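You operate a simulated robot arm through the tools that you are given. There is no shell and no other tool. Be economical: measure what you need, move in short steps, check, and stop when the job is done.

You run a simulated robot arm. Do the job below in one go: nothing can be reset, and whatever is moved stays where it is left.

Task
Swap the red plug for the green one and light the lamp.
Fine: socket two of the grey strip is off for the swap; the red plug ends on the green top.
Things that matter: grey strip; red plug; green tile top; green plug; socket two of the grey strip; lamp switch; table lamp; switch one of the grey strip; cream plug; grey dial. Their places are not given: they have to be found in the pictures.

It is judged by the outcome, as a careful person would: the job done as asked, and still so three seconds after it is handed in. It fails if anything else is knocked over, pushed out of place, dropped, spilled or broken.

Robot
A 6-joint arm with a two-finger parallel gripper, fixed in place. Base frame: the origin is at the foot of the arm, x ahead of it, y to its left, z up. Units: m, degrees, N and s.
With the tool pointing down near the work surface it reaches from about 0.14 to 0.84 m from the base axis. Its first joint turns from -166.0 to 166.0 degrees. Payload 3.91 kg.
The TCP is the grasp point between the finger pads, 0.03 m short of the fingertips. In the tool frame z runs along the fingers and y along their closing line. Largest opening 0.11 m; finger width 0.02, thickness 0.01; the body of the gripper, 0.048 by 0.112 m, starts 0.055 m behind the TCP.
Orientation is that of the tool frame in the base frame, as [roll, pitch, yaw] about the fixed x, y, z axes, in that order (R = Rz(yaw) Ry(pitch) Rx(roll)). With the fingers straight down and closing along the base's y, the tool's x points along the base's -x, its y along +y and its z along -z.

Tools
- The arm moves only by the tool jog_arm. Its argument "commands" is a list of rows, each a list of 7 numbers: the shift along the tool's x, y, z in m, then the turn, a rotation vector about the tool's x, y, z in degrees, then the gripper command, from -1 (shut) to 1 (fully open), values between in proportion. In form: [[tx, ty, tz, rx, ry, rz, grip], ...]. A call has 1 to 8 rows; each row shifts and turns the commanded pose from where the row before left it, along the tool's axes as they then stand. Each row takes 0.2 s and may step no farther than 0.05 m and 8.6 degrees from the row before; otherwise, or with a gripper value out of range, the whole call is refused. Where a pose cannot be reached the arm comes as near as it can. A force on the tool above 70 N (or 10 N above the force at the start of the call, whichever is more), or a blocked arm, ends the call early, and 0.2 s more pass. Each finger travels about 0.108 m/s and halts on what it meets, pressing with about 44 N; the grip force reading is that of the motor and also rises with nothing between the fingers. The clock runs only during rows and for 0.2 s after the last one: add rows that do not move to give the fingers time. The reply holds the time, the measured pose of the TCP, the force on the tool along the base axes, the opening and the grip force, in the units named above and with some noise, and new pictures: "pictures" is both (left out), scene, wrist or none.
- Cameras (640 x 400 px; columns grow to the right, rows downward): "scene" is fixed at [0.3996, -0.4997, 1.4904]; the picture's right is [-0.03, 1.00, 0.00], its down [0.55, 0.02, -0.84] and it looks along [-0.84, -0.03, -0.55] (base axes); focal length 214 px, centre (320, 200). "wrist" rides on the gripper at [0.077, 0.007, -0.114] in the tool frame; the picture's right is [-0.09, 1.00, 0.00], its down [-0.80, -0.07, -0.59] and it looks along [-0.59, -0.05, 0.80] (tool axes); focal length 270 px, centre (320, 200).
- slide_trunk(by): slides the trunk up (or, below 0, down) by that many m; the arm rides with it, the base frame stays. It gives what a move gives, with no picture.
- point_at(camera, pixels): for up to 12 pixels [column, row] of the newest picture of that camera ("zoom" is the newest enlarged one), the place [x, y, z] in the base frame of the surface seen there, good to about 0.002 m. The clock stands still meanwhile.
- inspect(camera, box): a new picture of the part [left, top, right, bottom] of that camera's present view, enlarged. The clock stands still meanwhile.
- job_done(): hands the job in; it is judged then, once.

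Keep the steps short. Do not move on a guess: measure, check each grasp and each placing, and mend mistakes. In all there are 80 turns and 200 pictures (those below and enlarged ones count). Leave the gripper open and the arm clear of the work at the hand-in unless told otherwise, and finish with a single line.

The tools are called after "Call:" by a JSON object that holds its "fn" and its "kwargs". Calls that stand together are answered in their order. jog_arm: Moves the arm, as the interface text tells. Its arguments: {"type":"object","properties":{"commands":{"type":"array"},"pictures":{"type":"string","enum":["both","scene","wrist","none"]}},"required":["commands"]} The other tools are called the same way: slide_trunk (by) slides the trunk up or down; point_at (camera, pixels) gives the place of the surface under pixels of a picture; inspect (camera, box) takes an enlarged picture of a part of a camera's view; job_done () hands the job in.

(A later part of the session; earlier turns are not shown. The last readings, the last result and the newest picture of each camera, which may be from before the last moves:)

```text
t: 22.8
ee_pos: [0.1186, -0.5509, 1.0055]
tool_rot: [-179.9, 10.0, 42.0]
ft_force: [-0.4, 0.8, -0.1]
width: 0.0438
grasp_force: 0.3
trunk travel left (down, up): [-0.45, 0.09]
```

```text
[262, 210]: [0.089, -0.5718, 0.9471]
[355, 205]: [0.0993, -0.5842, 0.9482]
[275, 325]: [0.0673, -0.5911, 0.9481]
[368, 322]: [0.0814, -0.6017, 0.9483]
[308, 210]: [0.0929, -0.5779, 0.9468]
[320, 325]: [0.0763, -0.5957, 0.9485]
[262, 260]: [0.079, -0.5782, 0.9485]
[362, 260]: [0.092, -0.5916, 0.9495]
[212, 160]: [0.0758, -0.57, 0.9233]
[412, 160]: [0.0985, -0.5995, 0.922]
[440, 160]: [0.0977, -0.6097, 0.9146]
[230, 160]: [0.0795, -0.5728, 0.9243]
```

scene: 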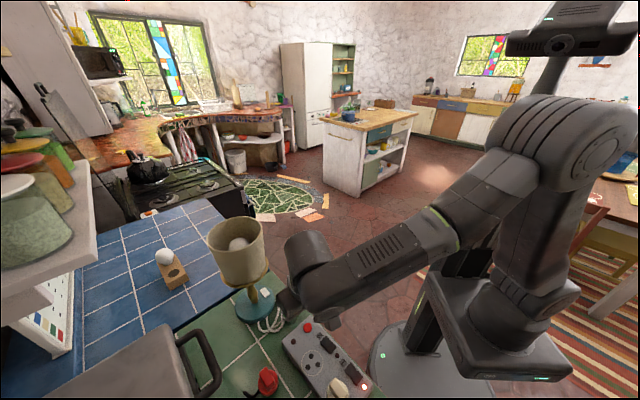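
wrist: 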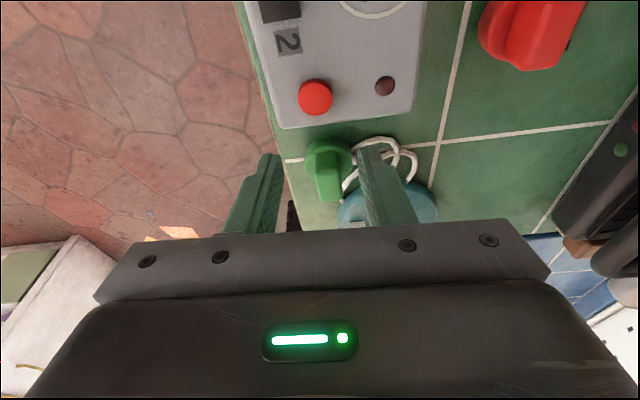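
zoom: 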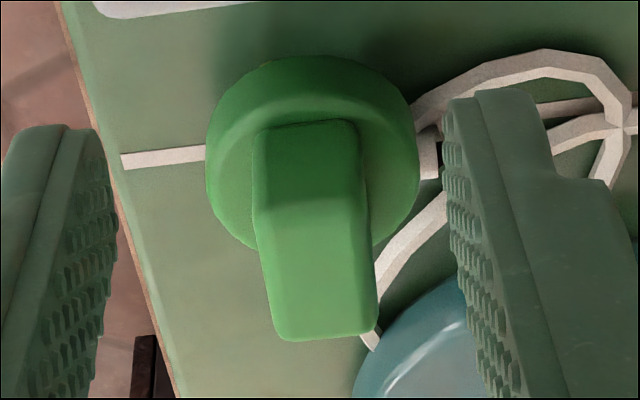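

Ridge confirmed centred at (0.087,-0.5848). I slide the last 4 cm over it and check before descending.

Call:
{"fn": "jog_arm", "kwargs": {"commands": [[-0.0215, 0.0018, 0.0038, 0, 0, 0, -0.2], [-0.02, 0.0019, 0.0035, 0, 0, 0, -0.2], [0.0035, 0, 0.0197, 0, 0, 0, -0.2], [0, 0, 0, 0, 0, 0, -0.2]]}}

Call:
{"fn": "inspect", "kwargs": {"camera": "scene", "box": [180, 190, 380, 400]}}

Call:
{"fn": "inspect", "kwargs": {"camera": "wrist", "box": [220, 90, 420, 230]}}

```text
t: 23.8
ee_pos: [0.0888, -0.5824, 0.9855]
tool_rot: [-179.9, 10.0, 42.0]
ft_force: [-0.2, 0.4, 1.2]
width: 0.0442
grasp_force: 0.1
trunk travel left (down, up): [-0.45, 0.09]
```

scene: 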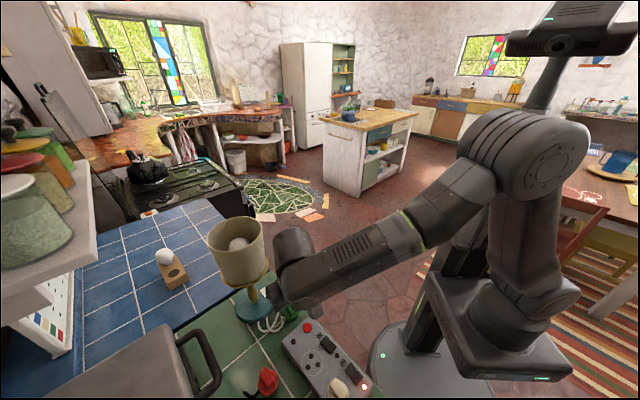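
wrist: 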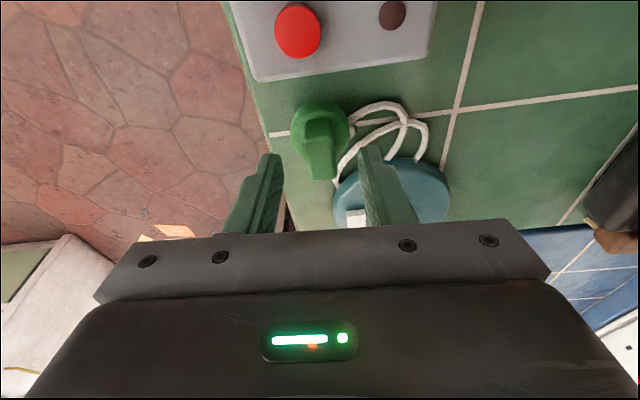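

```text
1.90 times, centred on (280, 295) of scene
```

zoom: 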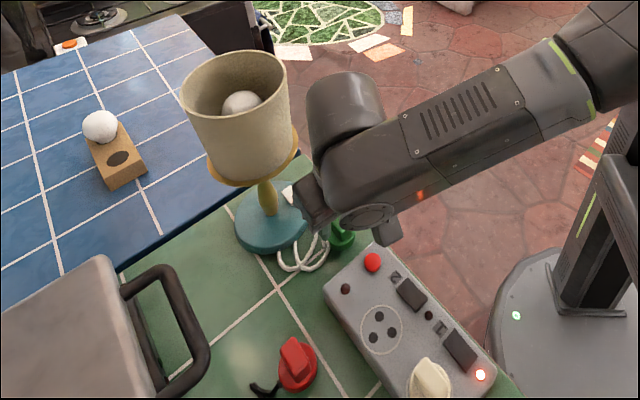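

```text
2.86 times, centred on (320, 160) of wrist
```

zoom: 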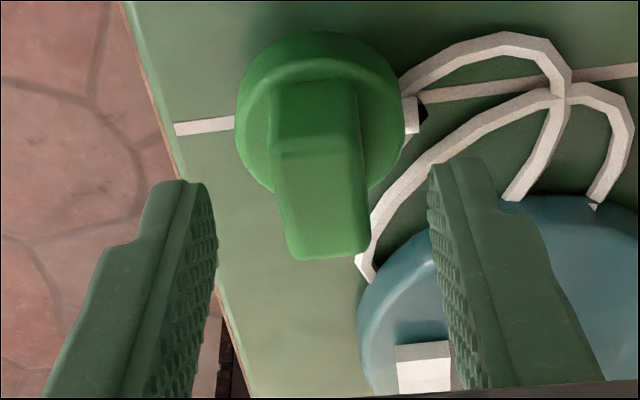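

Aligned and clear of shade and lamp foot. I go down the last 2.5 cm and close.

Call:
{"fn": "jog_arm", "kwargs": {"commands": [[0.0022, 0, 0.012, 0, 0, 0, -0.2], [0.0021, 0, 0.0121, 0, 0, 0, -0.2], [0, 0, 0, 0, 0, 0, -0.2], [0, 0, 0, 0, 0, 0, -1], [0, 0, 0, 0, 0, 0, -1], [0, 0, 0, 0, 0, 0, -1]], "pictures": "none"}}

Call:
{"fn": "inspect", "kwargs": {"camera": "wrist", "box": [220, 90, 420, 230]}}

```text
t: 25.2
ee_pos: [0.0907, -0.5825, 0.9609]
tool_rot: [180.0, 10.0, 42.0]
ft_force: [0.4, -0.4, 0.2]
width: 0.0191
grasp_force: 43.9
trunk travel left (down, up): [-0.45, 0.09]
```

```text
2.86 times, centred on (320, 160) of wrist
```

zoom: 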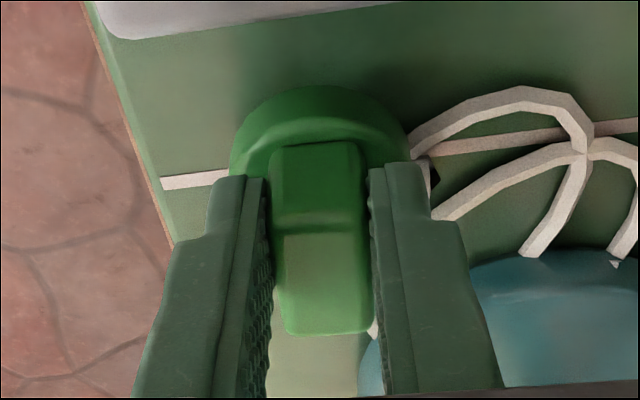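

Gripped (0.019 m). I lift 6 cm vertically.

Call:
{"fn": "jog_arm", "kwargs": {"commands": [[-0.0017, 0, -0.0098, 0, 0, 0, -1], [-0.0035, 0, -0.0197, 0, 0, 0, -1], [-0.0052, 0, -0.0296, 0, 0, 0, -1], [0, 0, 0, 0, 0, 0, -1]]}}

Call:
{"fn": "inspect", "kwargs": {"camera": "scene", "box": [180, 190, 380, 400]}}

Call:
{"fn": "inspect", "kwargs": {"camera": "wrist", "box": [220, 90, 420, 230]}}

```text
t: 26.2
ee_pos: [0.0905, -0.5817, 1.021]
tool_rot: [180.0, 10.1, 41.9]
ft_force: [0.0, 0.8, -1.2]
width: 0.0191
grasp_force: 43.7
trunk travel left (down, up): [-0.45, 0.09]
```

scene: 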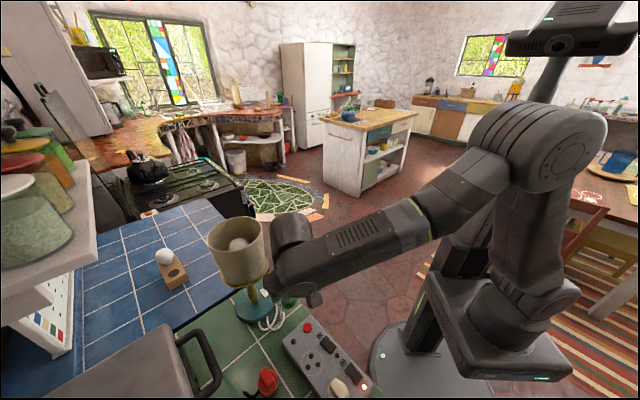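
wrist: 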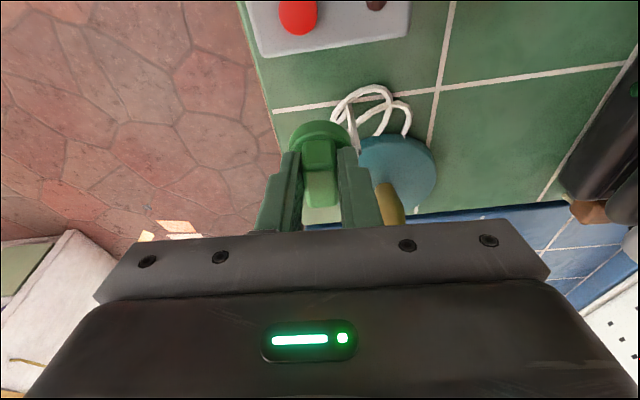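

```text
1.90 times, centred on (280, 295) of scene
```

zoom: 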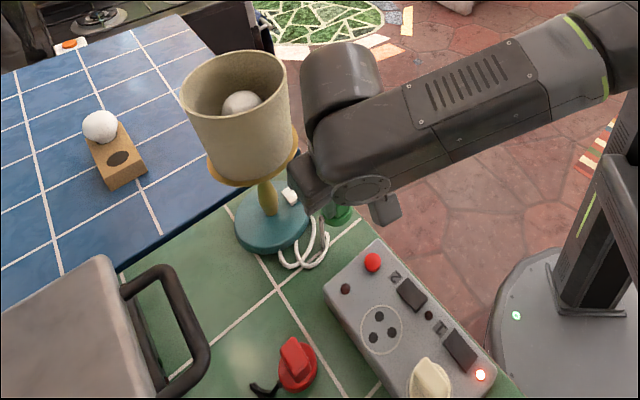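

```text
2.86 times, centred on (320, 160) of wrist
```

zoom: 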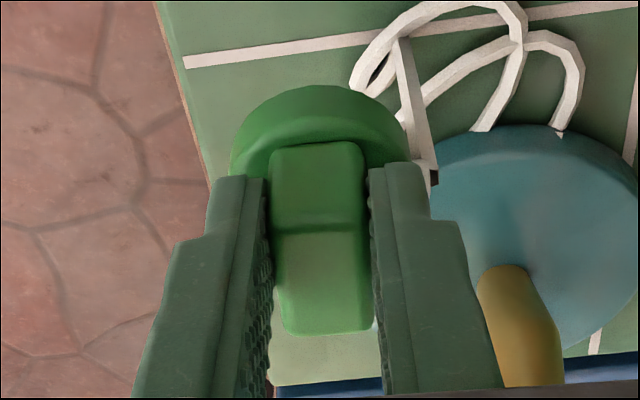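

Lamp undisturbed, plug held upright. I first move away from the lamp along the strip and turn 3° back to 45°, then across to above socket two.

Call:
{"fn": "jog_arm", "kwargs": {"commands": [[0.0185, 0, -0.0033, -0.52, 0, -2.955, -1], [0.0184, 0, -0.0032, 0, 0, 0, -1], [0, 0.03, 0, 0, 0, 0, -1], [0, 0.03, 0, 0, 0, 0, -1], [0, 0.03, 0, 0, 0, 0, -1], [0, 0.0349, 0, 0, 0, 0, -1], [0, 0, 0, 0, 0, 0, -1]]}}

Call:
{"fn": "inspect", "kwargs": {"camera": "wrist", "box": [220, 90, 420, 230]}}

Call:
{"fn": "inspect", "kwargs": {"camera": "scene", "box": [200, 260, 400, 400]}}

```text
t: 27.8
ee_pos: [0.2075, -0.6458, 1.019]
tool_rot: [-179.8, 10.1, 45.1]
ft_force: [-0.6, -0.4, -1.2]
width: 0.0192
grasp_force: 43.6
trunk travel left (down, up): [-0.45, 0.09]
```

scene: 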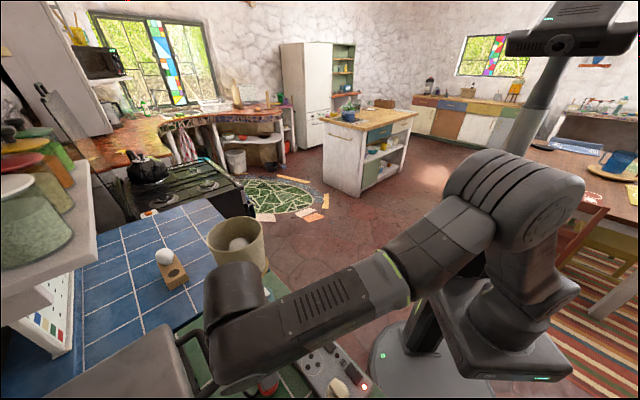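
wrist: 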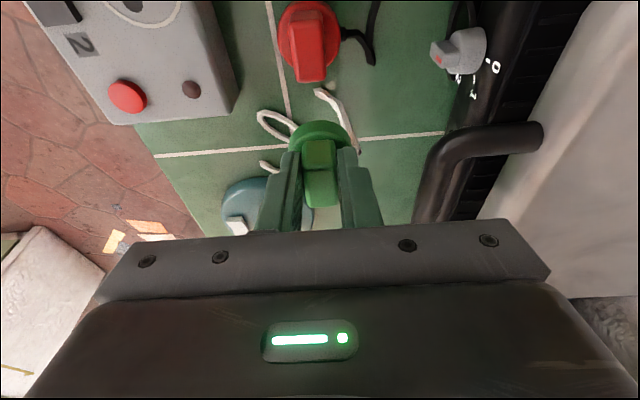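

```text
2.86 times, centred on (320, 160) of wrist
```

zoom: 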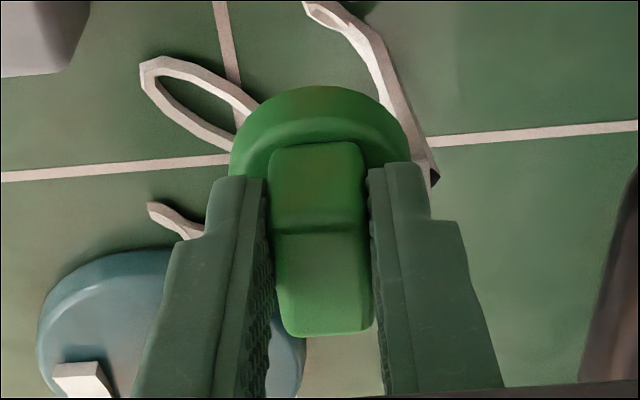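

```text
2.86 times, centred on (300, 330) of scene
```

zoom: 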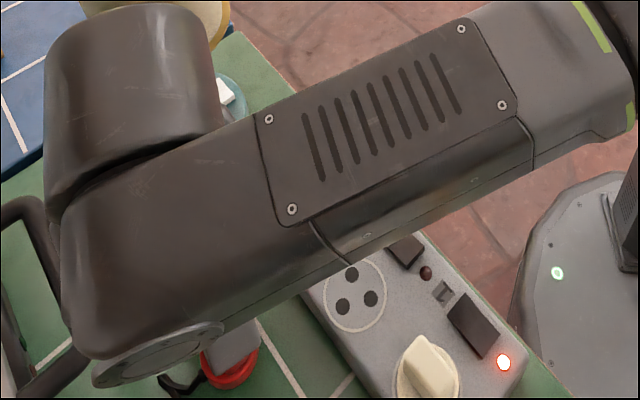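

I had a sign wrong: the tool went across instead of along. Nothing was touched (forces ≈0). I retrace across, then move along the strip to above the socket.

Call:
{"fn": "jog_arm", "kwargs": {"commands": [[0, -0.03, 0, 0, 0, 0, -1], [0, -0.03, 0, 0, 0, 0, -1], [0, -0.0302, 0, 0, 0, 0, -1], [0.0287, 0, -0.0051, 0, 0, 0, -1], [0.0287, 0, -0.0051, 0, 0, 0, -1], [0.0287, 0, -0.0051, 0, 0, 0, -1], [0, 0, 0, 0, 0, 0, -1]]}}

Call:
{"fn": "inspect", "kwargs": {"camera": "wrist", "box": [220, 60, 420, 230]}}

Call:
{"fn": "inspect", "kwargs": {"camera": "scene", "box": [200, 220, 400, 400]}}

```text
t: 29.4
ee_pos: [0.2042, -0.5188, 1.0199]
tool_rot: [180.0, 9.9, 45.0]
ft_force: [0.9, -0.1, -1.0]
width: 0.0189
grasp_force: 44.2
trunk travel left (down, up): [-0.45, 0.09]
```

scene: 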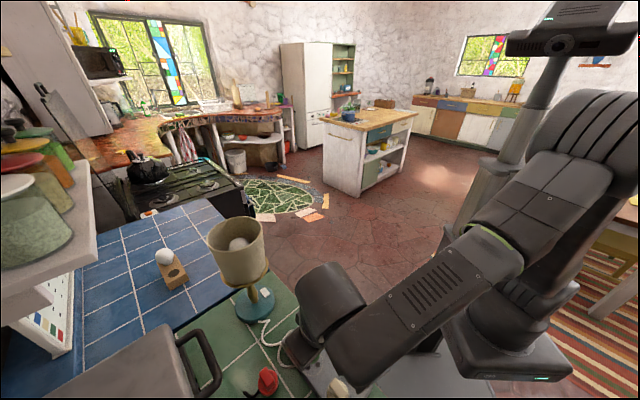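
wrist: 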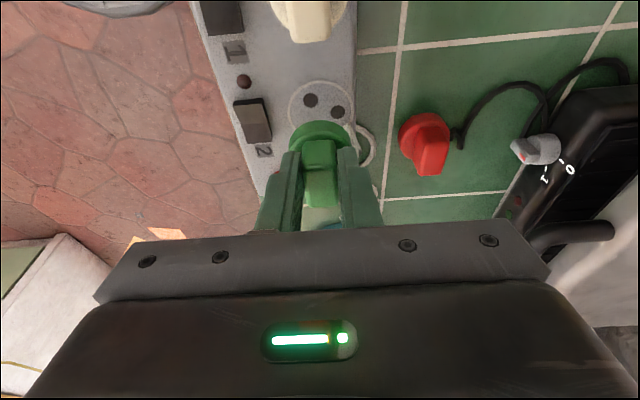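

```text
2.35 times, centred on (320, 145) of wrist
```

zoom: 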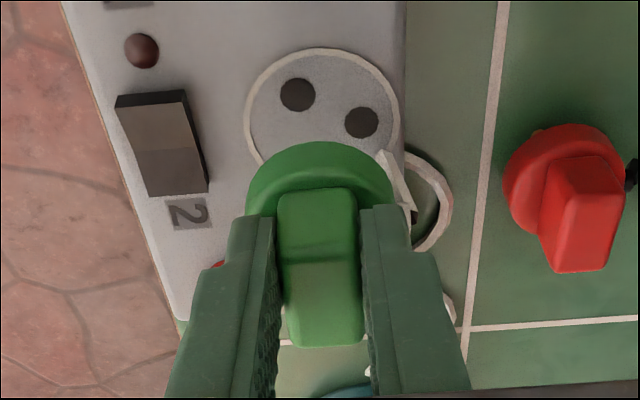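

```text
2.22 times, centred on (300, 310) of scene
```

zoom: 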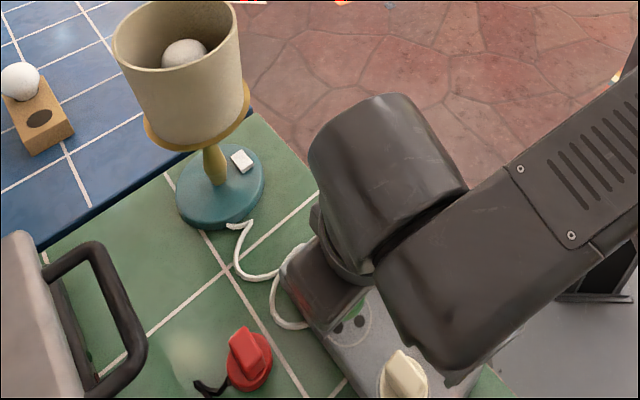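

Lamp still in place. I measure the held plug against the socket ring from this view.

Call:
{"fn": "inspect", "kwargs": {"camera": "wrist", "box": [270, 70, 390, 220]}}

```text
2.67 times, centred on (330, 145) of wrist
```

zoom: 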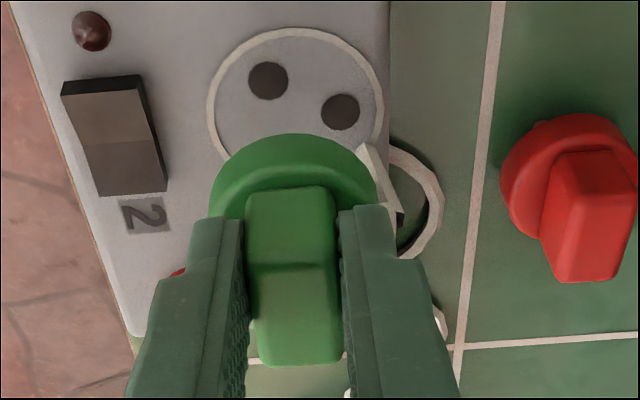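

Call:
{"fn": "point_at", "kwargs": {"camera": "zoom", "pixels": [[268, 80], [340, 112], [295, 30], [212, 100], [379, 100], [258, 290], [335, 290], [262, 350], [332, 350], [295, 150], [222, 195], [370, 185]]}}

```text
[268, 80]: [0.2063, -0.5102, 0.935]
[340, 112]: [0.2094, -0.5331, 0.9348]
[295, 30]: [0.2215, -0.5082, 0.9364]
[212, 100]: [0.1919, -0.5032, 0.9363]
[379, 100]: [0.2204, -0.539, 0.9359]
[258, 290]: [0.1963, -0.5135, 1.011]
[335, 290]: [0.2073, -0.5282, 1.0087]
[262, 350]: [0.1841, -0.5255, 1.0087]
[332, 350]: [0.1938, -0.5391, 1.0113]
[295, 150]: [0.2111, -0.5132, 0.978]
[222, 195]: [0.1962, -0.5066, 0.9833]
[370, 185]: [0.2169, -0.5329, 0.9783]
```

The plug is 2 mm short across (v 0.5105 vs 0.5127 for red when seated); along it matches. I correct and lower to just above the holes.

Call:
{"fn": "jog_arm", "kwargs": {"commands": [[0, 0.002, 0, 0, 0, 0, -1], [0.0014, 0, 0.0079, 0, 0, 0, -1], [0.0012, 0, 0.0069, 0, 0, 0, -1], [0, 0, 0, 0, 0, 0, -1]], "pictures": "wrist"}}

Call:
{"fn": "inspect", "kwargs": {"camera": "wrist", "box": [270, 80, 370, 180]}}

Call:
{"fn": "inspect", "kwargs": {"camera": "scene", "box": [270, 330, 380, 400]}}

```text
t: 30.4
ee_pos: [0.205, -0.5218, 1.0052]
tool_rot: [180.0, 9.9, 45.0]
ft_force: [-0.5, 0.8, -0.8]
width: 0.0192
grasp_force: 43.5
trunk travel left (down, up): [-0.45, 0.09]
```

wrist: 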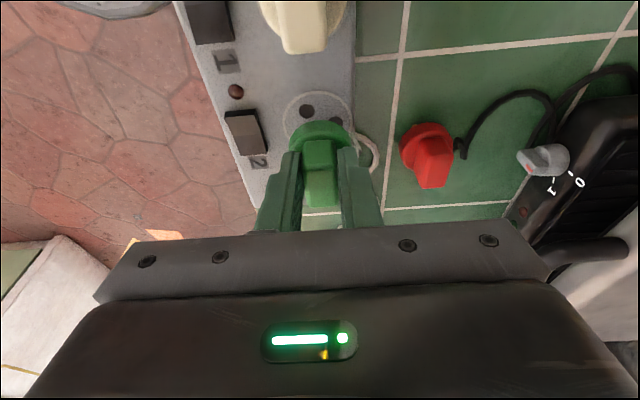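

```text
4.00 times, centred on (320, 130) of wrist
```

zoom: 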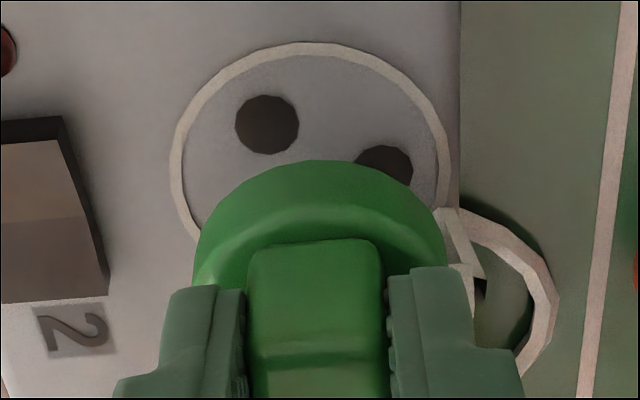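

```text
5.71 times, centred on (325, 365) of scene
```

zoom: 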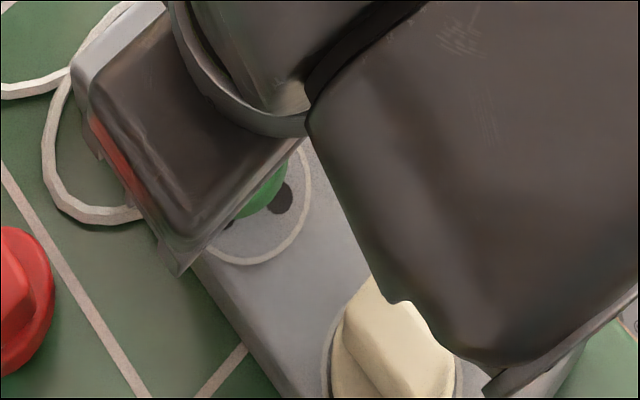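

I check the disc rim position once more against the socket centre before inserting.

Call:
{"fn": "inspect", "kwargs": {"camera": "wrist", "box": [270, 80, 370, 220]}}

Call:
{"fn": "point_at", "kwargs": {"camera": "wrist", "pixels": [[305, 180], [337, 180], [306, 200], [336, 200], [320, 123], [292, 147], [348, 147], [306, 160], [334, 160], [320, 175], [321, 205], [320, 143]]}}

```text
2.86 times, centred on (320, 150) of wrist
```

zoom: 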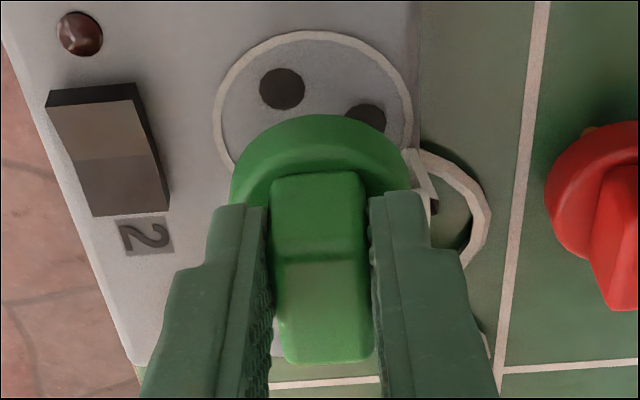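

```text
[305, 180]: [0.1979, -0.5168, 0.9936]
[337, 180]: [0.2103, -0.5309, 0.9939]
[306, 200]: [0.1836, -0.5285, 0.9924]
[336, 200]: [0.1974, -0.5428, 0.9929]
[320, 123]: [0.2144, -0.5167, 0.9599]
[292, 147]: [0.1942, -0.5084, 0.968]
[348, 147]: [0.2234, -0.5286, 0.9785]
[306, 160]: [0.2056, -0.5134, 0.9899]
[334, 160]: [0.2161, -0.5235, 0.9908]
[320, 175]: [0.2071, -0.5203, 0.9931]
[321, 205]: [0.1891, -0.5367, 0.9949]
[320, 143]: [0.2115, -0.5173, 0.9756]
```

Comparing ridge ends and disc rim, the plug sits about 5 mm too far back along the strip (it's centred at u≈-0.232 vs socket -0.227). I shift 5 mm forward and look again.

Call:
{"fn": "jog_arm", "kwargs": {"commands": [[0.0049, 0, -0.0009, 0, 0, 0, -1], [0.0005, 0, 0.003, 0, 0, 0, -1], [0, 0, 0, 0, 0, 0, -1]], "pictures": "wrist"}}

Call:
{"fn": "inspect", "kwargs": {"camera": "wrist", "box": [270, 80, 370, 180]}}

```text
t: 31.2
ee_pos: [0.2097, -0.5163, 1.002]
tool_rot: [180.0, 10.0, 45.0]
ft_force: [-0.4, 0.3, -0.6]
width: 0.0189
grasp_force: 44.2
trunk travel left (down, up): [-0.45, 0.09]
```

wrist: 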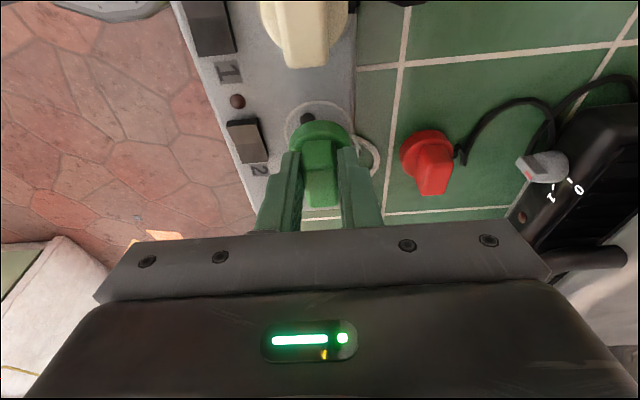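

```text
4.00 times, centred on (320, 130) of wrist
```

zoom: 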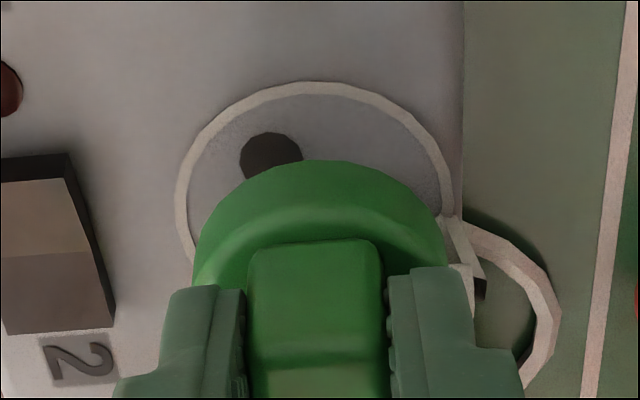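

Call:
{"fn": "point_at", "kwargs": {"camera": "zoom", "pixels": [[300, 88], [318, 168], [318, 185], [200, 262], [442, 240], [225, 225], [415, 205], [318, 215], [253, 290], [378, 290], [316, 265], [270, 155]]}}

```text
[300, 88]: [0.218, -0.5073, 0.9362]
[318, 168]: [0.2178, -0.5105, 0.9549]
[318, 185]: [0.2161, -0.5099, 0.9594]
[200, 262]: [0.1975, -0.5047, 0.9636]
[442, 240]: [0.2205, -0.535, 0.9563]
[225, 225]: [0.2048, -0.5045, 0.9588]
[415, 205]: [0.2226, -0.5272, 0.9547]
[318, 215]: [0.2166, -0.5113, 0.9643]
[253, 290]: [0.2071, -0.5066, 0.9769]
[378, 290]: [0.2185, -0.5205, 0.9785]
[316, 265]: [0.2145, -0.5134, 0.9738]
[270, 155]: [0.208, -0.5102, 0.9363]
```

Rim fit: centre (u -0.227, v 0.5145), matching the socket. I insert downward in small steps watching the force.

Call:
{"fn": "jog_arm", "kwargs": {"commands": [[0.0007, 0, 0.0039, 0, 0, 0, -1], [0.0005, 0, 0.003, 0, 0, 0, -1], [0.0004, 0, 0.002, 0, 0, 0, -1], [0, 0, 0, 0, 0, 0, -1]], "pictures": "wrist"}}

Call:
{"fn": "inspect", "kwargs": {"camera": "wrist", "box": [270, 80, 370, 180]}}

```text
t: 32.2
ee_pos: [0.2095, -0.5165, 0.994]
tool_rot: [-180.0, 10.0, 45.1]
ft_force: [0.1, -0.8, -0.1]
width: 0.0191
grasp_force: 43.9
trunk travel left (down, up): [-0.45, 0.09]
```

wrist: 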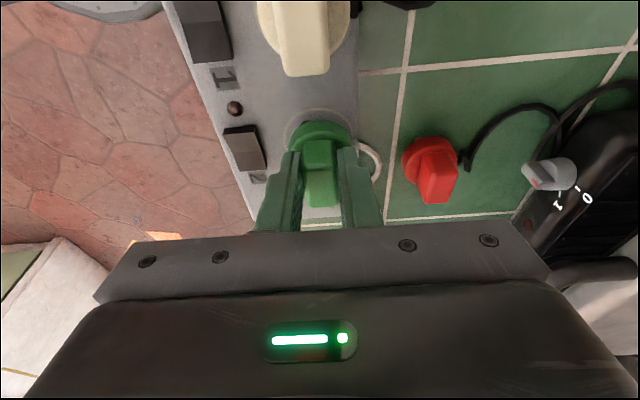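

```text
4.00 times, centred on (320, 130) of wrist
```

zoom: 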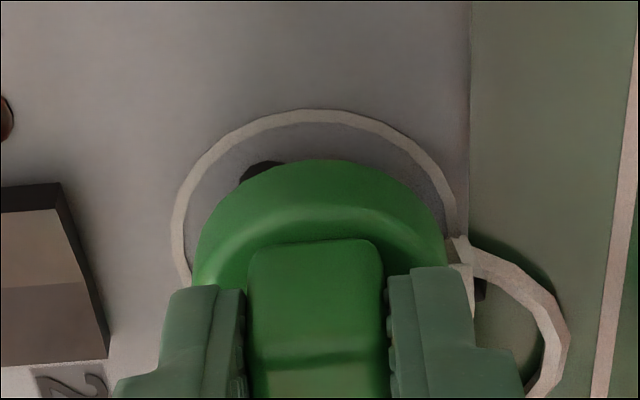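

No resistance and already past the surface height: prongs are entering. Continue.

Call:
{"fn": "jog_arm", "kwargs": {"commands": [[0.0004, 0, 0.002, 0, 0, 0, -1], [0.0004, 0, 0.002, 0, 0, 0, -1], [0.0003, 0, 0.002, 0, 0, 0, -1], [0.0003, 0, 0.0015, 0, 0, 0, -1], [0, 0, 0, 0, 0, 0, -1]], "pictures": "wrist"}}

Call:
{"fn": "inspect", "kwargs": {"camera": "wrist", "box": [270, 80, 370, 180]}}

```text
t: 33.4
ee_pos: [0.2098, -0.5167, 0.9856]
tool_rot: [179.9, 10.0, 44.9]
ft_force: [0.8, -0.4, 3.1]
width: 0.0189
grasp_force: 44.0
trunk travel left (down, up): [-0.45, 0.09]
```

wrist: 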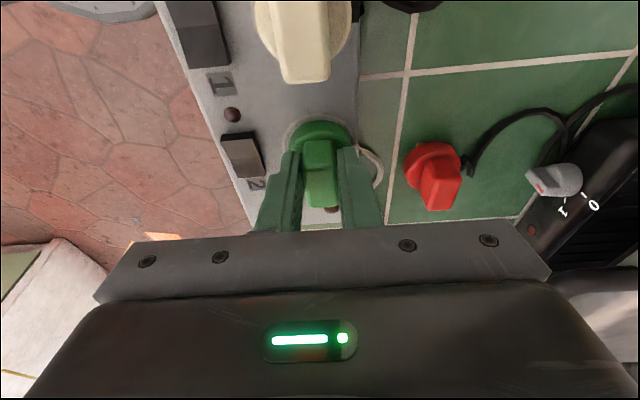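

```text
4.00 times, centred on (320, 130) of wrist
```

zoom: 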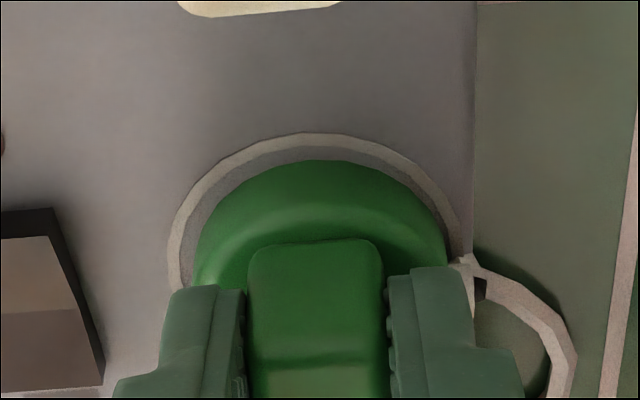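

Seated depth nearly reached (3 N). I press 2 mm more to seat fully.

Call:
{"fn": "jog_arm", "kwargs": {"commands": [[0.0002, 0, 0.001, 0, 0, 0, -1], [0.0002, 0, 0.001, 0, 0, 0, -1], [0, 0, 0, 0, 0, 0, -1]], "pictures": "none"}}

Call:
{"fn": "point_at", "kwargs": {"camera": "wrist", "pixels": [[320, 195], [312, 190], [328, 190]]}}

```text
t: 34.2
ee_pos: [0.2091, -0.5177, 0.9858]
tool_rot: [179.7, 10.2, 44.9]
ft_force: [1.1, -2.9, 27.3]
width: 0.019
grasp_force: 44.5
trunk travel left (down, up): [-0.45, 0.09]
```

```text
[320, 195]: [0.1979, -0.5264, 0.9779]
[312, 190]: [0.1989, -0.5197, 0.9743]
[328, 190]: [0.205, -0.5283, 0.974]
```

Seated: top at z≈0.976 just as red was, 27 N against the stop. I release and rise.

Call:
{"fn": "jog_arm", "kwargs": {"commands": [[0, 0, 0, 0, 0, 0, -0.3], [0, 0, 0, 0, 0, 0, -0.2], [0, 0, 0, 0, 0, 0, -0.2], [-0.0035, 0, -0.0197, 0, 0, 0, -0.2], [-0.007, 0, -0.0394, 0, 0, 0, -0.2], [-0.007, 0, -0.0394, 0, 0, 0, -0.2], [0, 0, 0, 0, 5, 0, -0.2], [0, 0, 0, 0, 5, 0, -0.2]]}}

Call:
{"fn": "inspect", "kwargs": {"camera": "wrist", "box": [260, 40, 460, 180]}}

```text
t: 36.0
ee_pos: [0.2094, -0.5169, 1.0832]
tool_rot: [180.0, 0.0, 45.0]
ft_force: [0.5, -0.1, -0.2]
width: 0.0443
grasp_force: 0.1
trunk travel left (down, up): [-0.45, 0.09]
```

scene: 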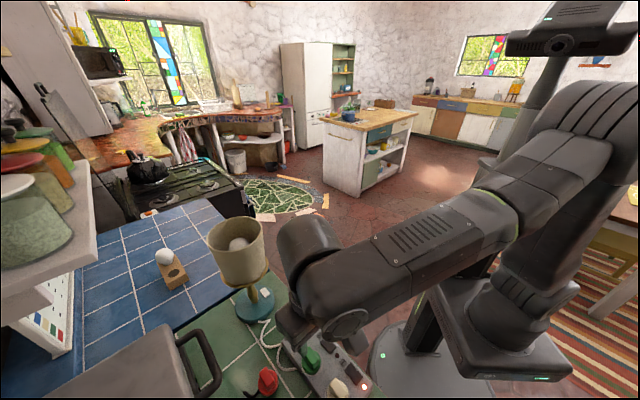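
wrist: 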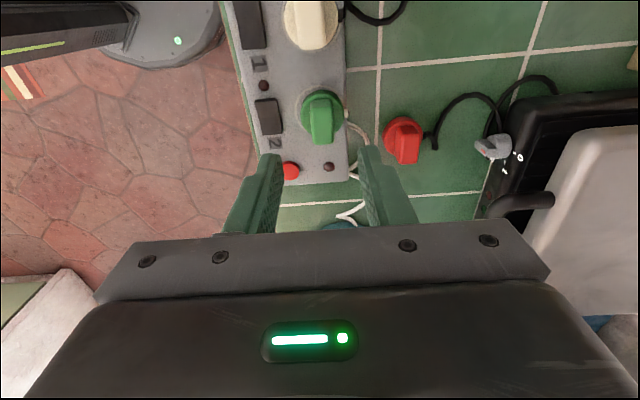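

```text
2.86 times, centred on (360, 110) of wrist
```

zoom: 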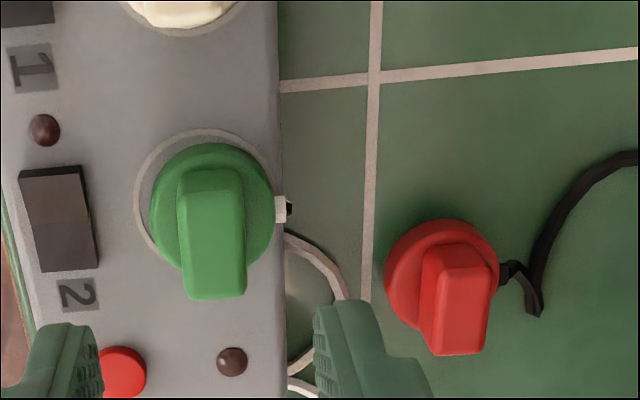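

Green is seated in socket two; red rests on the tile. Now I shut the fingers and go over the raised LED-end of rocker two (0.176,-0.480) to switch it on.

Call:
{"fn": "jog_arm", "kwargs": {"commands": [[0.0025, -0.0257, 0, 0, 0, 0, -1], [0, -0.024, 0, 0, 0, 0, -1], [0, 0, 0.04, 0, 0, 0, -1], [0, 0, 0.045, 0, 0, 0, -1], [0, 0, 0, 0, 0, 0, -1]], "pictures": "none"}}

Call:
{"fn": "inspect", "kwargs": {"camera": "wrist", "box": [220, 60, 420, 230]}}

```text
t: 37.2
ee_pos: [0.1751, -0.4812, 0.9984]
tool_rot: [179.9, 0.1, 45.0]
ft_force: [-0.5, 0.0, -0.2]
width: 0.0
grasp_force: 37.9
trunk travel left (down, up): [-0.45, 0.09]
```

```text
2.35 times, centred on (320, 145) of wrist
```

zoom: 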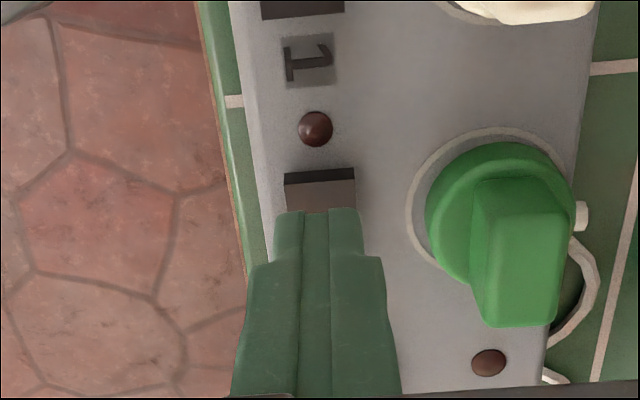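

Aligned over the raised end; pressing down slowly.

Call:
{"fn": "jog_arm", "kwargs": {"commands": [[0, 0, 0.012, 0, 0, 0, -1], [0, 0, 0.006, 0, 0, 0, -1], [0, 0, 0.003, 0, 0, 0, -1], [0, 0, 0.003, 0, 0, 0, -1], [0, 0, 0.0015, 0, 0, 0, -1]], "pictures": "scene"}}

Call:
{"fn": "inspect", "kwargs": {"camera": "wrist", "box": [220, 60, 420, 230]}}

```text
t: 38.4
ee_pos: [0.1763, -0.4801, 0.9742]
tool_rot: [179.9, 0.0, 44.9]
ft_force: [0.9, 1.3, 10.6]
width: 0.0
grasp_force: 38.1
trunk travel left (down, up): [-0.45, 0.09]
```

scene: 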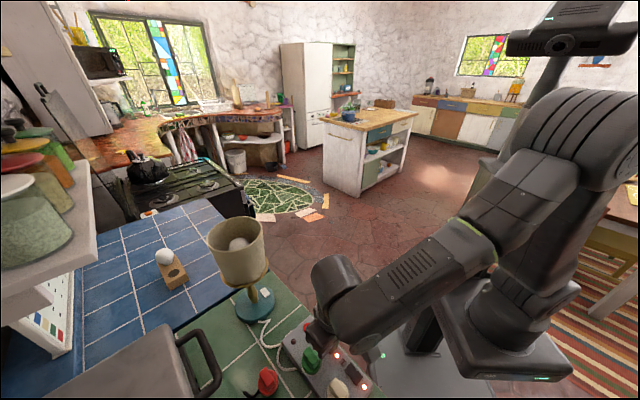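

```text
2.35 times, centred on (320, 145) of wrist
```

zoom: 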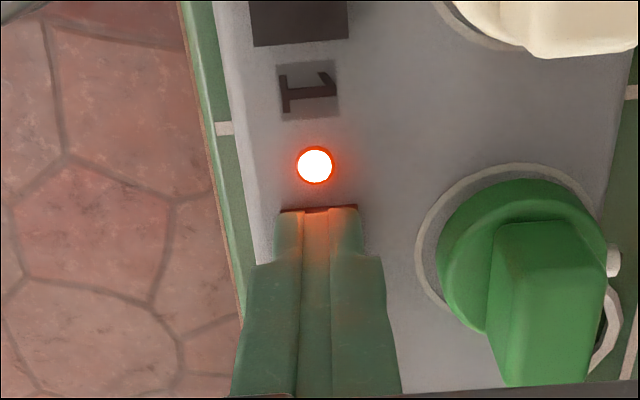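

Socket two is live. The bulb is still dark, so the lamp switch needs pressing. I rise and look at that switch.

Call:
{"fn": "jog_arm", "kwargs": {"commands": [[0, 0, -0.04, 0, 0, 0, -1], [0, 0, -0.05, 0, 0, 0, -1], [0, 0, 0, 0, 0, 0, -1]], "pictures": "scene"}}

Call:
{"fn": "inspect", "kwargs": {"camera": "scene", "box": [205, 210, 295, 330]}}

Call:
{"fn": "inspect", "kwargs": {"camera": "scene", "box": [245, 280, 285, 305]}}

```text
t: 39.2
ee_pos: [0.1746, -0.4802, 1.0637]
tool_rot: [-180.0, 0.1, 45.0]
ft_force: [0.0, 0.0, -0.8]
width: 0.0
grasp_force: 37.8
trunk travel left (down, up): [-0.45, 0.09]
```

scene: 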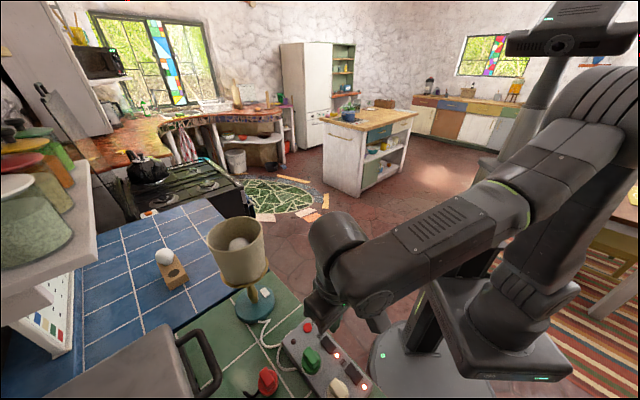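

```text
3.33 times, centred on (250, 270) of scene
```

zoom: 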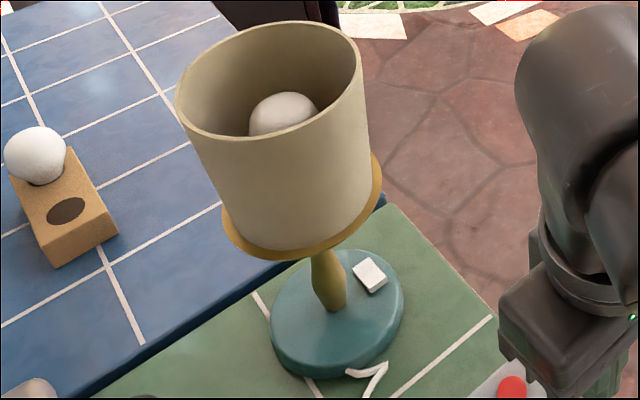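

```text
16.00 times, centred on (265, 292) of scene
```

zoom: 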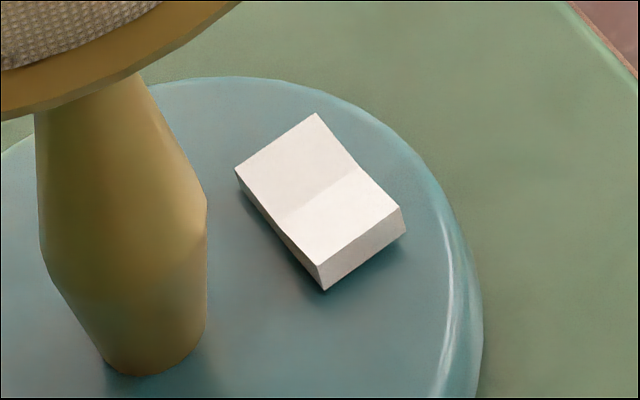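

The white lamp rocker's near end (390,230 in the zoom) stands high. I measure it along with the foot and shade ring.

Call:
{"fn": "point_at", "kwargs": {"camera": "zoom", "pixels": [[318, 120], [242, 172], [392, 208], [322, 258], [360, 228], [280, 150], [320, 190], [402, 225], [150, 220], [472, 300], [230, 10], [200, 90]]}}

Call:
{"fn": "point_at", "kwargs": {"camera": "scene", "pixels": [[266, 262], [268, 252], [262, 240], [262, 275], [255, 281], [240, 283], [262, 225], [208, 240]]}}

```text
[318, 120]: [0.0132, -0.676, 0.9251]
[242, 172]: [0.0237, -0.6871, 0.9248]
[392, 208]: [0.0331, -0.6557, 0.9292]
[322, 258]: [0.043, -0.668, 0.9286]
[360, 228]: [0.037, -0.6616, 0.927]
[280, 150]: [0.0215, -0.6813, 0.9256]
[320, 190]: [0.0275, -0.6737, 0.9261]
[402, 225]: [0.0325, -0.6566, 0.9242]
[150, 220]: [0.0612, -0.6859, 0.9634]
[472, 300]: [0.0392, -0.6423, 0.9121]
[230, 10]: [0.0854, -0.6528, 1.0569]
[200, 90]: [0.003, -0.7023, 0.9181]
```

```text
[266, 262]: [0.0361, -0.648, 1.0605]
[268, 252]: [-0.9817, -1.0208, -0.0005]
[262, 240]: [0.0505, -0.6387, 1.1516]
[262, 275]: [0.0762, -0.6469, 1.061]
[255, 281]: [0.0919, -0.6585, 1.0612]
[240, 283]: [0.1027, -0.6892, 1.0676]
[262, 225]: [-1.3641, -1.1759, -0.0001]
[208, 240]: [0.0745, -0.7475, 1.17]
```

Lamp rocker: raised end at (0.038,-0.662,0.929), under the shade's edge (ring radius ≈0.052, z≥1.055). I'll press it with closed fingers leaning 30° outwards. First I rise and turn back to yaw 135.

Call:
{"fn": "jog_arm", "kwargs": {"commands": [[0, -0.02, -0.03, 0, 0, -8.5, -1], [0, -0.02, -0.03, 0, 0, -8.5, -1], [0, 0, 0, 0, 0, -8.5, -1], [0, 0, 0, 0, 0, -8.5, -1], [0, 0, 0, 0, 0, -8.5, -1], [0, 0, 0, 0, 0, -8.5, -1], [0, 0, 0, 0, 0, -8.5, -1], [0, 0, 0, 0, 0, -8.5, -1]], "pictures": "none"}}

Call:
{"fn": "jog_arm", "kwargs": {"commands": [[0, 0, 0, 0, 0, -8.5, -1], [0, 0, 0, 0, 0, -8.5, -1], [0, 0, 0, 0, 0, -5, -1], [0, 0, 0, 0, -7.5, 0, -1], [0, 0, 0, 0, -7.5, 0, -1], [0, 0, 0, 0, -7.5, 0, -1], [0, 0, 0, 0, -7.5, 0, -1], [0, 0, 0, 0, 0, 0, -1]]}}

```text
t: 41.0
ee_pos: [0.1454, -0.4546, 1.1225]
tool_rot: [180.0, 0.0, 113.2]
ft_force: [-0.1, -0.2, 0.7]
width: 0.0
grasp_force: 38.0
trunk travel left (down, up): [-0.45, 0.09]
```

```text
t: 42.8
ee_pos: [0.1459, -0.4544, 1.1234]
tool_rot: [-180.0, 30.1, 135.0]
ft_force: [0.0, -0.1, -1.5]
width: 0.0
grasp_force: 37.6
trunk travel left (down, up): [-0.45, 0.09]
```

scene: 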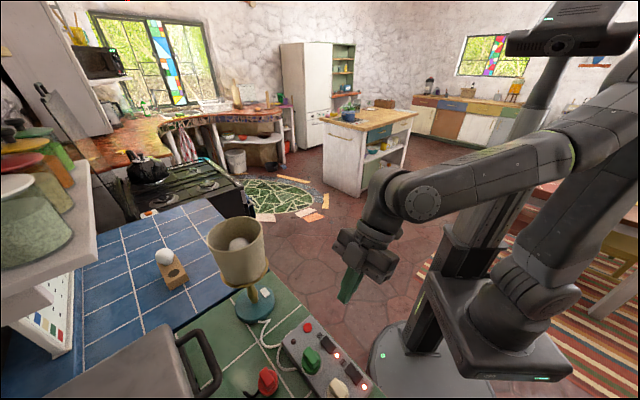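
wrist: 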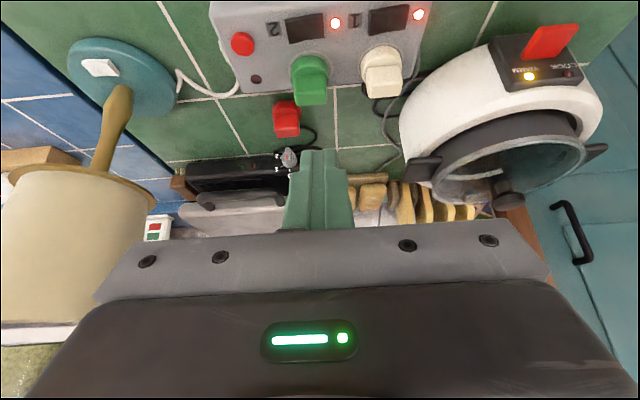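

Both LEDs are lit. I move along toward the lamp, staying outside the shade, then down.

Call:
{"fn": "jog_arm", "kwargs": {"commands": [[0, -0.045, 0, 0, 0, 0, -1], [0, -0.045, 0, 0, 0, 0, -1], [0, -0.045, 0, 0, 0, 0, -1], [0, -0.045, 0, 0, 0, 0, -1], [0, -0.045, 0, 0, 0, 0, -1], [0.0259, 0, 0.0351, 0, 0, 0, -1], [0.0259, 0, 0.0351, 0, 0, 0, -1], [0, 0, 0, 0, 0, 0, -1]]}}

Call:
{"fn": "inspect", "kwargs": {"camera": "scene", "box": [200, 190, 340, 330]}}

```text
t: 44.6
ee_pos: [-0.0202, -0.6068, 1.0355]
tool_rot: [-179.9, 30.0, 135.0]
ft_force: [0.5, 0.0, 0.6]
width: 0.0001
grasp_force: 37.6
trunk travel left (down, up): [-0.45, 0.09]
```

scene: 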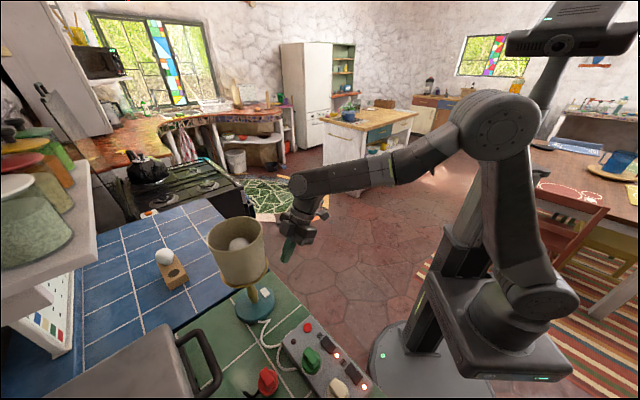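
wrist: 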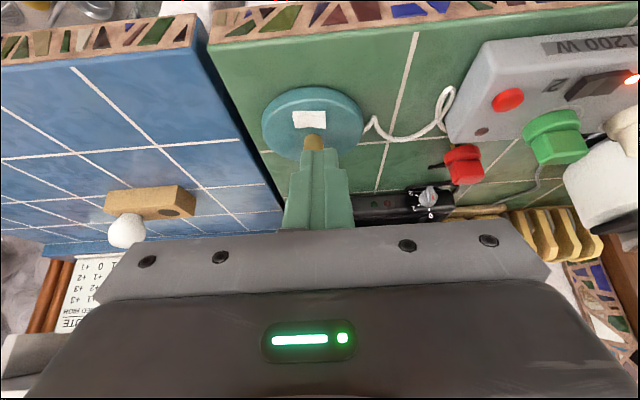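

```text
2.86 times, centred on (270, 260) of scene
```

zoom: 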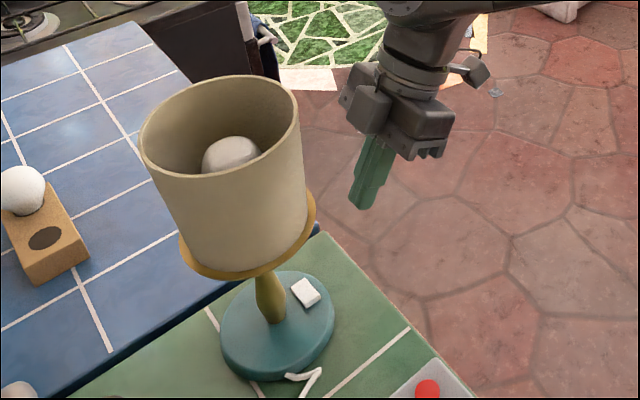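

Clear. I measure the rocker directly from this wrist view at (309,119).

Call:
{"fn": "inspect", "kwargs": {"camera": "wrist", "box": [255, 80, 375, 155]}}

```text
5.33 times, centred on (315, 118) of wrist
```

zoom: 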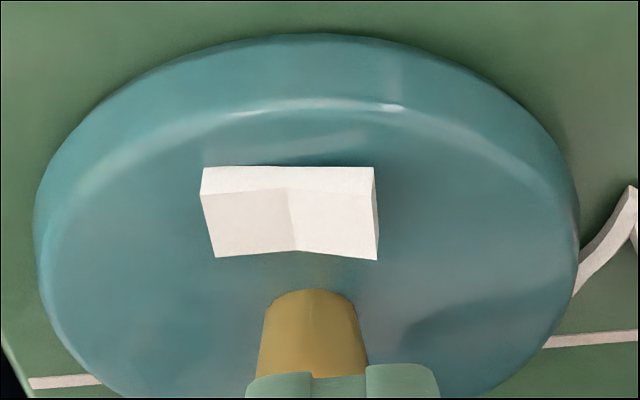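

Call:
{"fn": "point_at", "kwargs": {"camera": "zoom", "pixels": [[212, 198], [222, 250], [368, 200], [370, 252], [292, 220], [340, 220], [362, 222], [240, 222], [310, 310]]}}

```text
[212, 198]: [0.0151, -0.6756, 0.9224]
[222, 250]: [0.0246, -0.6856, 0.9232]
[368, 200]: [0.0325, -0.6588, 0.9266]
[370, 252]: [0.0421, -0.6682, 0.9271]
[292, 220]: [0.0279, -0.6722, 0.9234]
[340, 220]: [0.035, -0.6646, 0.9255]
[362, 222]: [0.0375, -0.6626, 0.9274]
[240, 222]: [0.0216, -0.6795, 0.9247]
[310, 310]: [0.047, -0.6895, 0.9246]
```

Raised end confirmed at (0.0375,-0.6626,0.927). I go down outside the shade, then slide in to hover over it.

Call:
{"fn": "jog_arm", "kwargs": {"commands": [[0.0151, 0, 0.0262, 0, 0, 0, -1], [0.0151, 0, 0.0262, 0, 0, 0, -1], [-0.032, 0, 0.0185, 0, 0, 0, -1], [-0.032, 0, 0.0185, 0, 0, 0, -1], [0, 0, 0, 0, 0, 0, -1]]}}

Call:
{"fn": "inspect", "kwargs": {"camera": "wrist", "box": [235, 80, 395, 210]}}

Call:
{"fn": "inspect", "kwargs": {"camera": "scene", "box": [200, 210, 320, 330]}}

```text
t: 45.6
ee_pos: [0.0184, -0.6463, 0.9687]
tool_rot: [178.9, 28.9, 134.1]
ft_force: [-23.6, 25.8, -9.1]
width: 0.0002
grasp_force: 37.3
trunk travel left (down, up): [-0.45, 0.09]
stopped in row 5: the force on the tool passed its limit (the readings are from after the stop); the commanded pose is now the measured one
```

scene: 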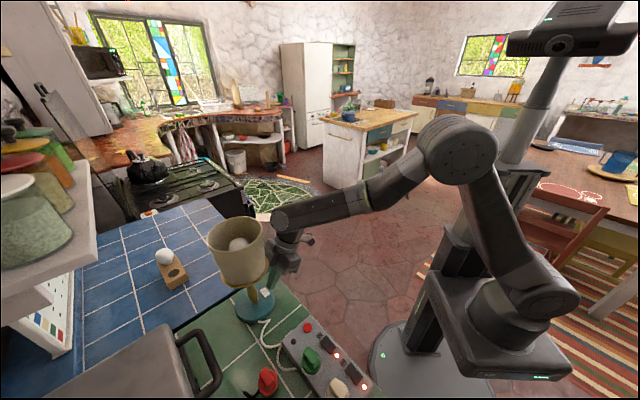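
wrist: 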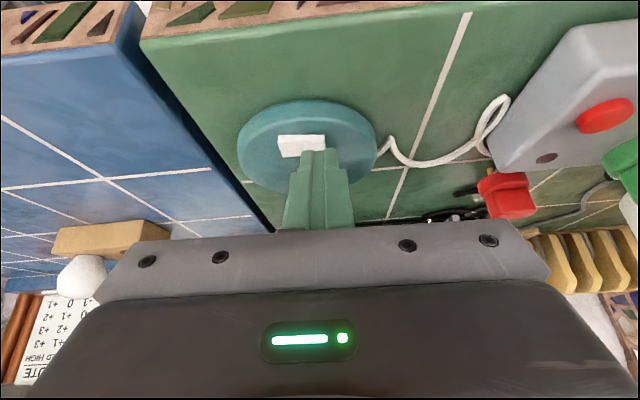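

```text
3.08 times, centred on (315, 145) of wrist
```

zoom: 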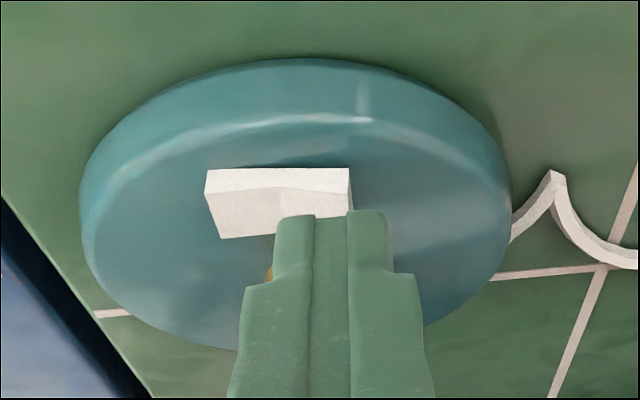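

```text
3.33 times, centred on (260, 270) of scene
```

zoom: 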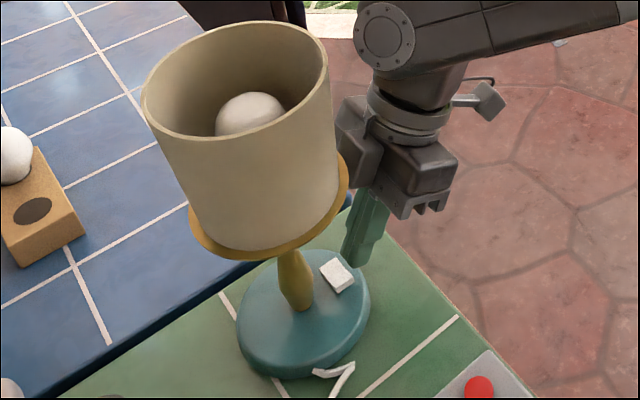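

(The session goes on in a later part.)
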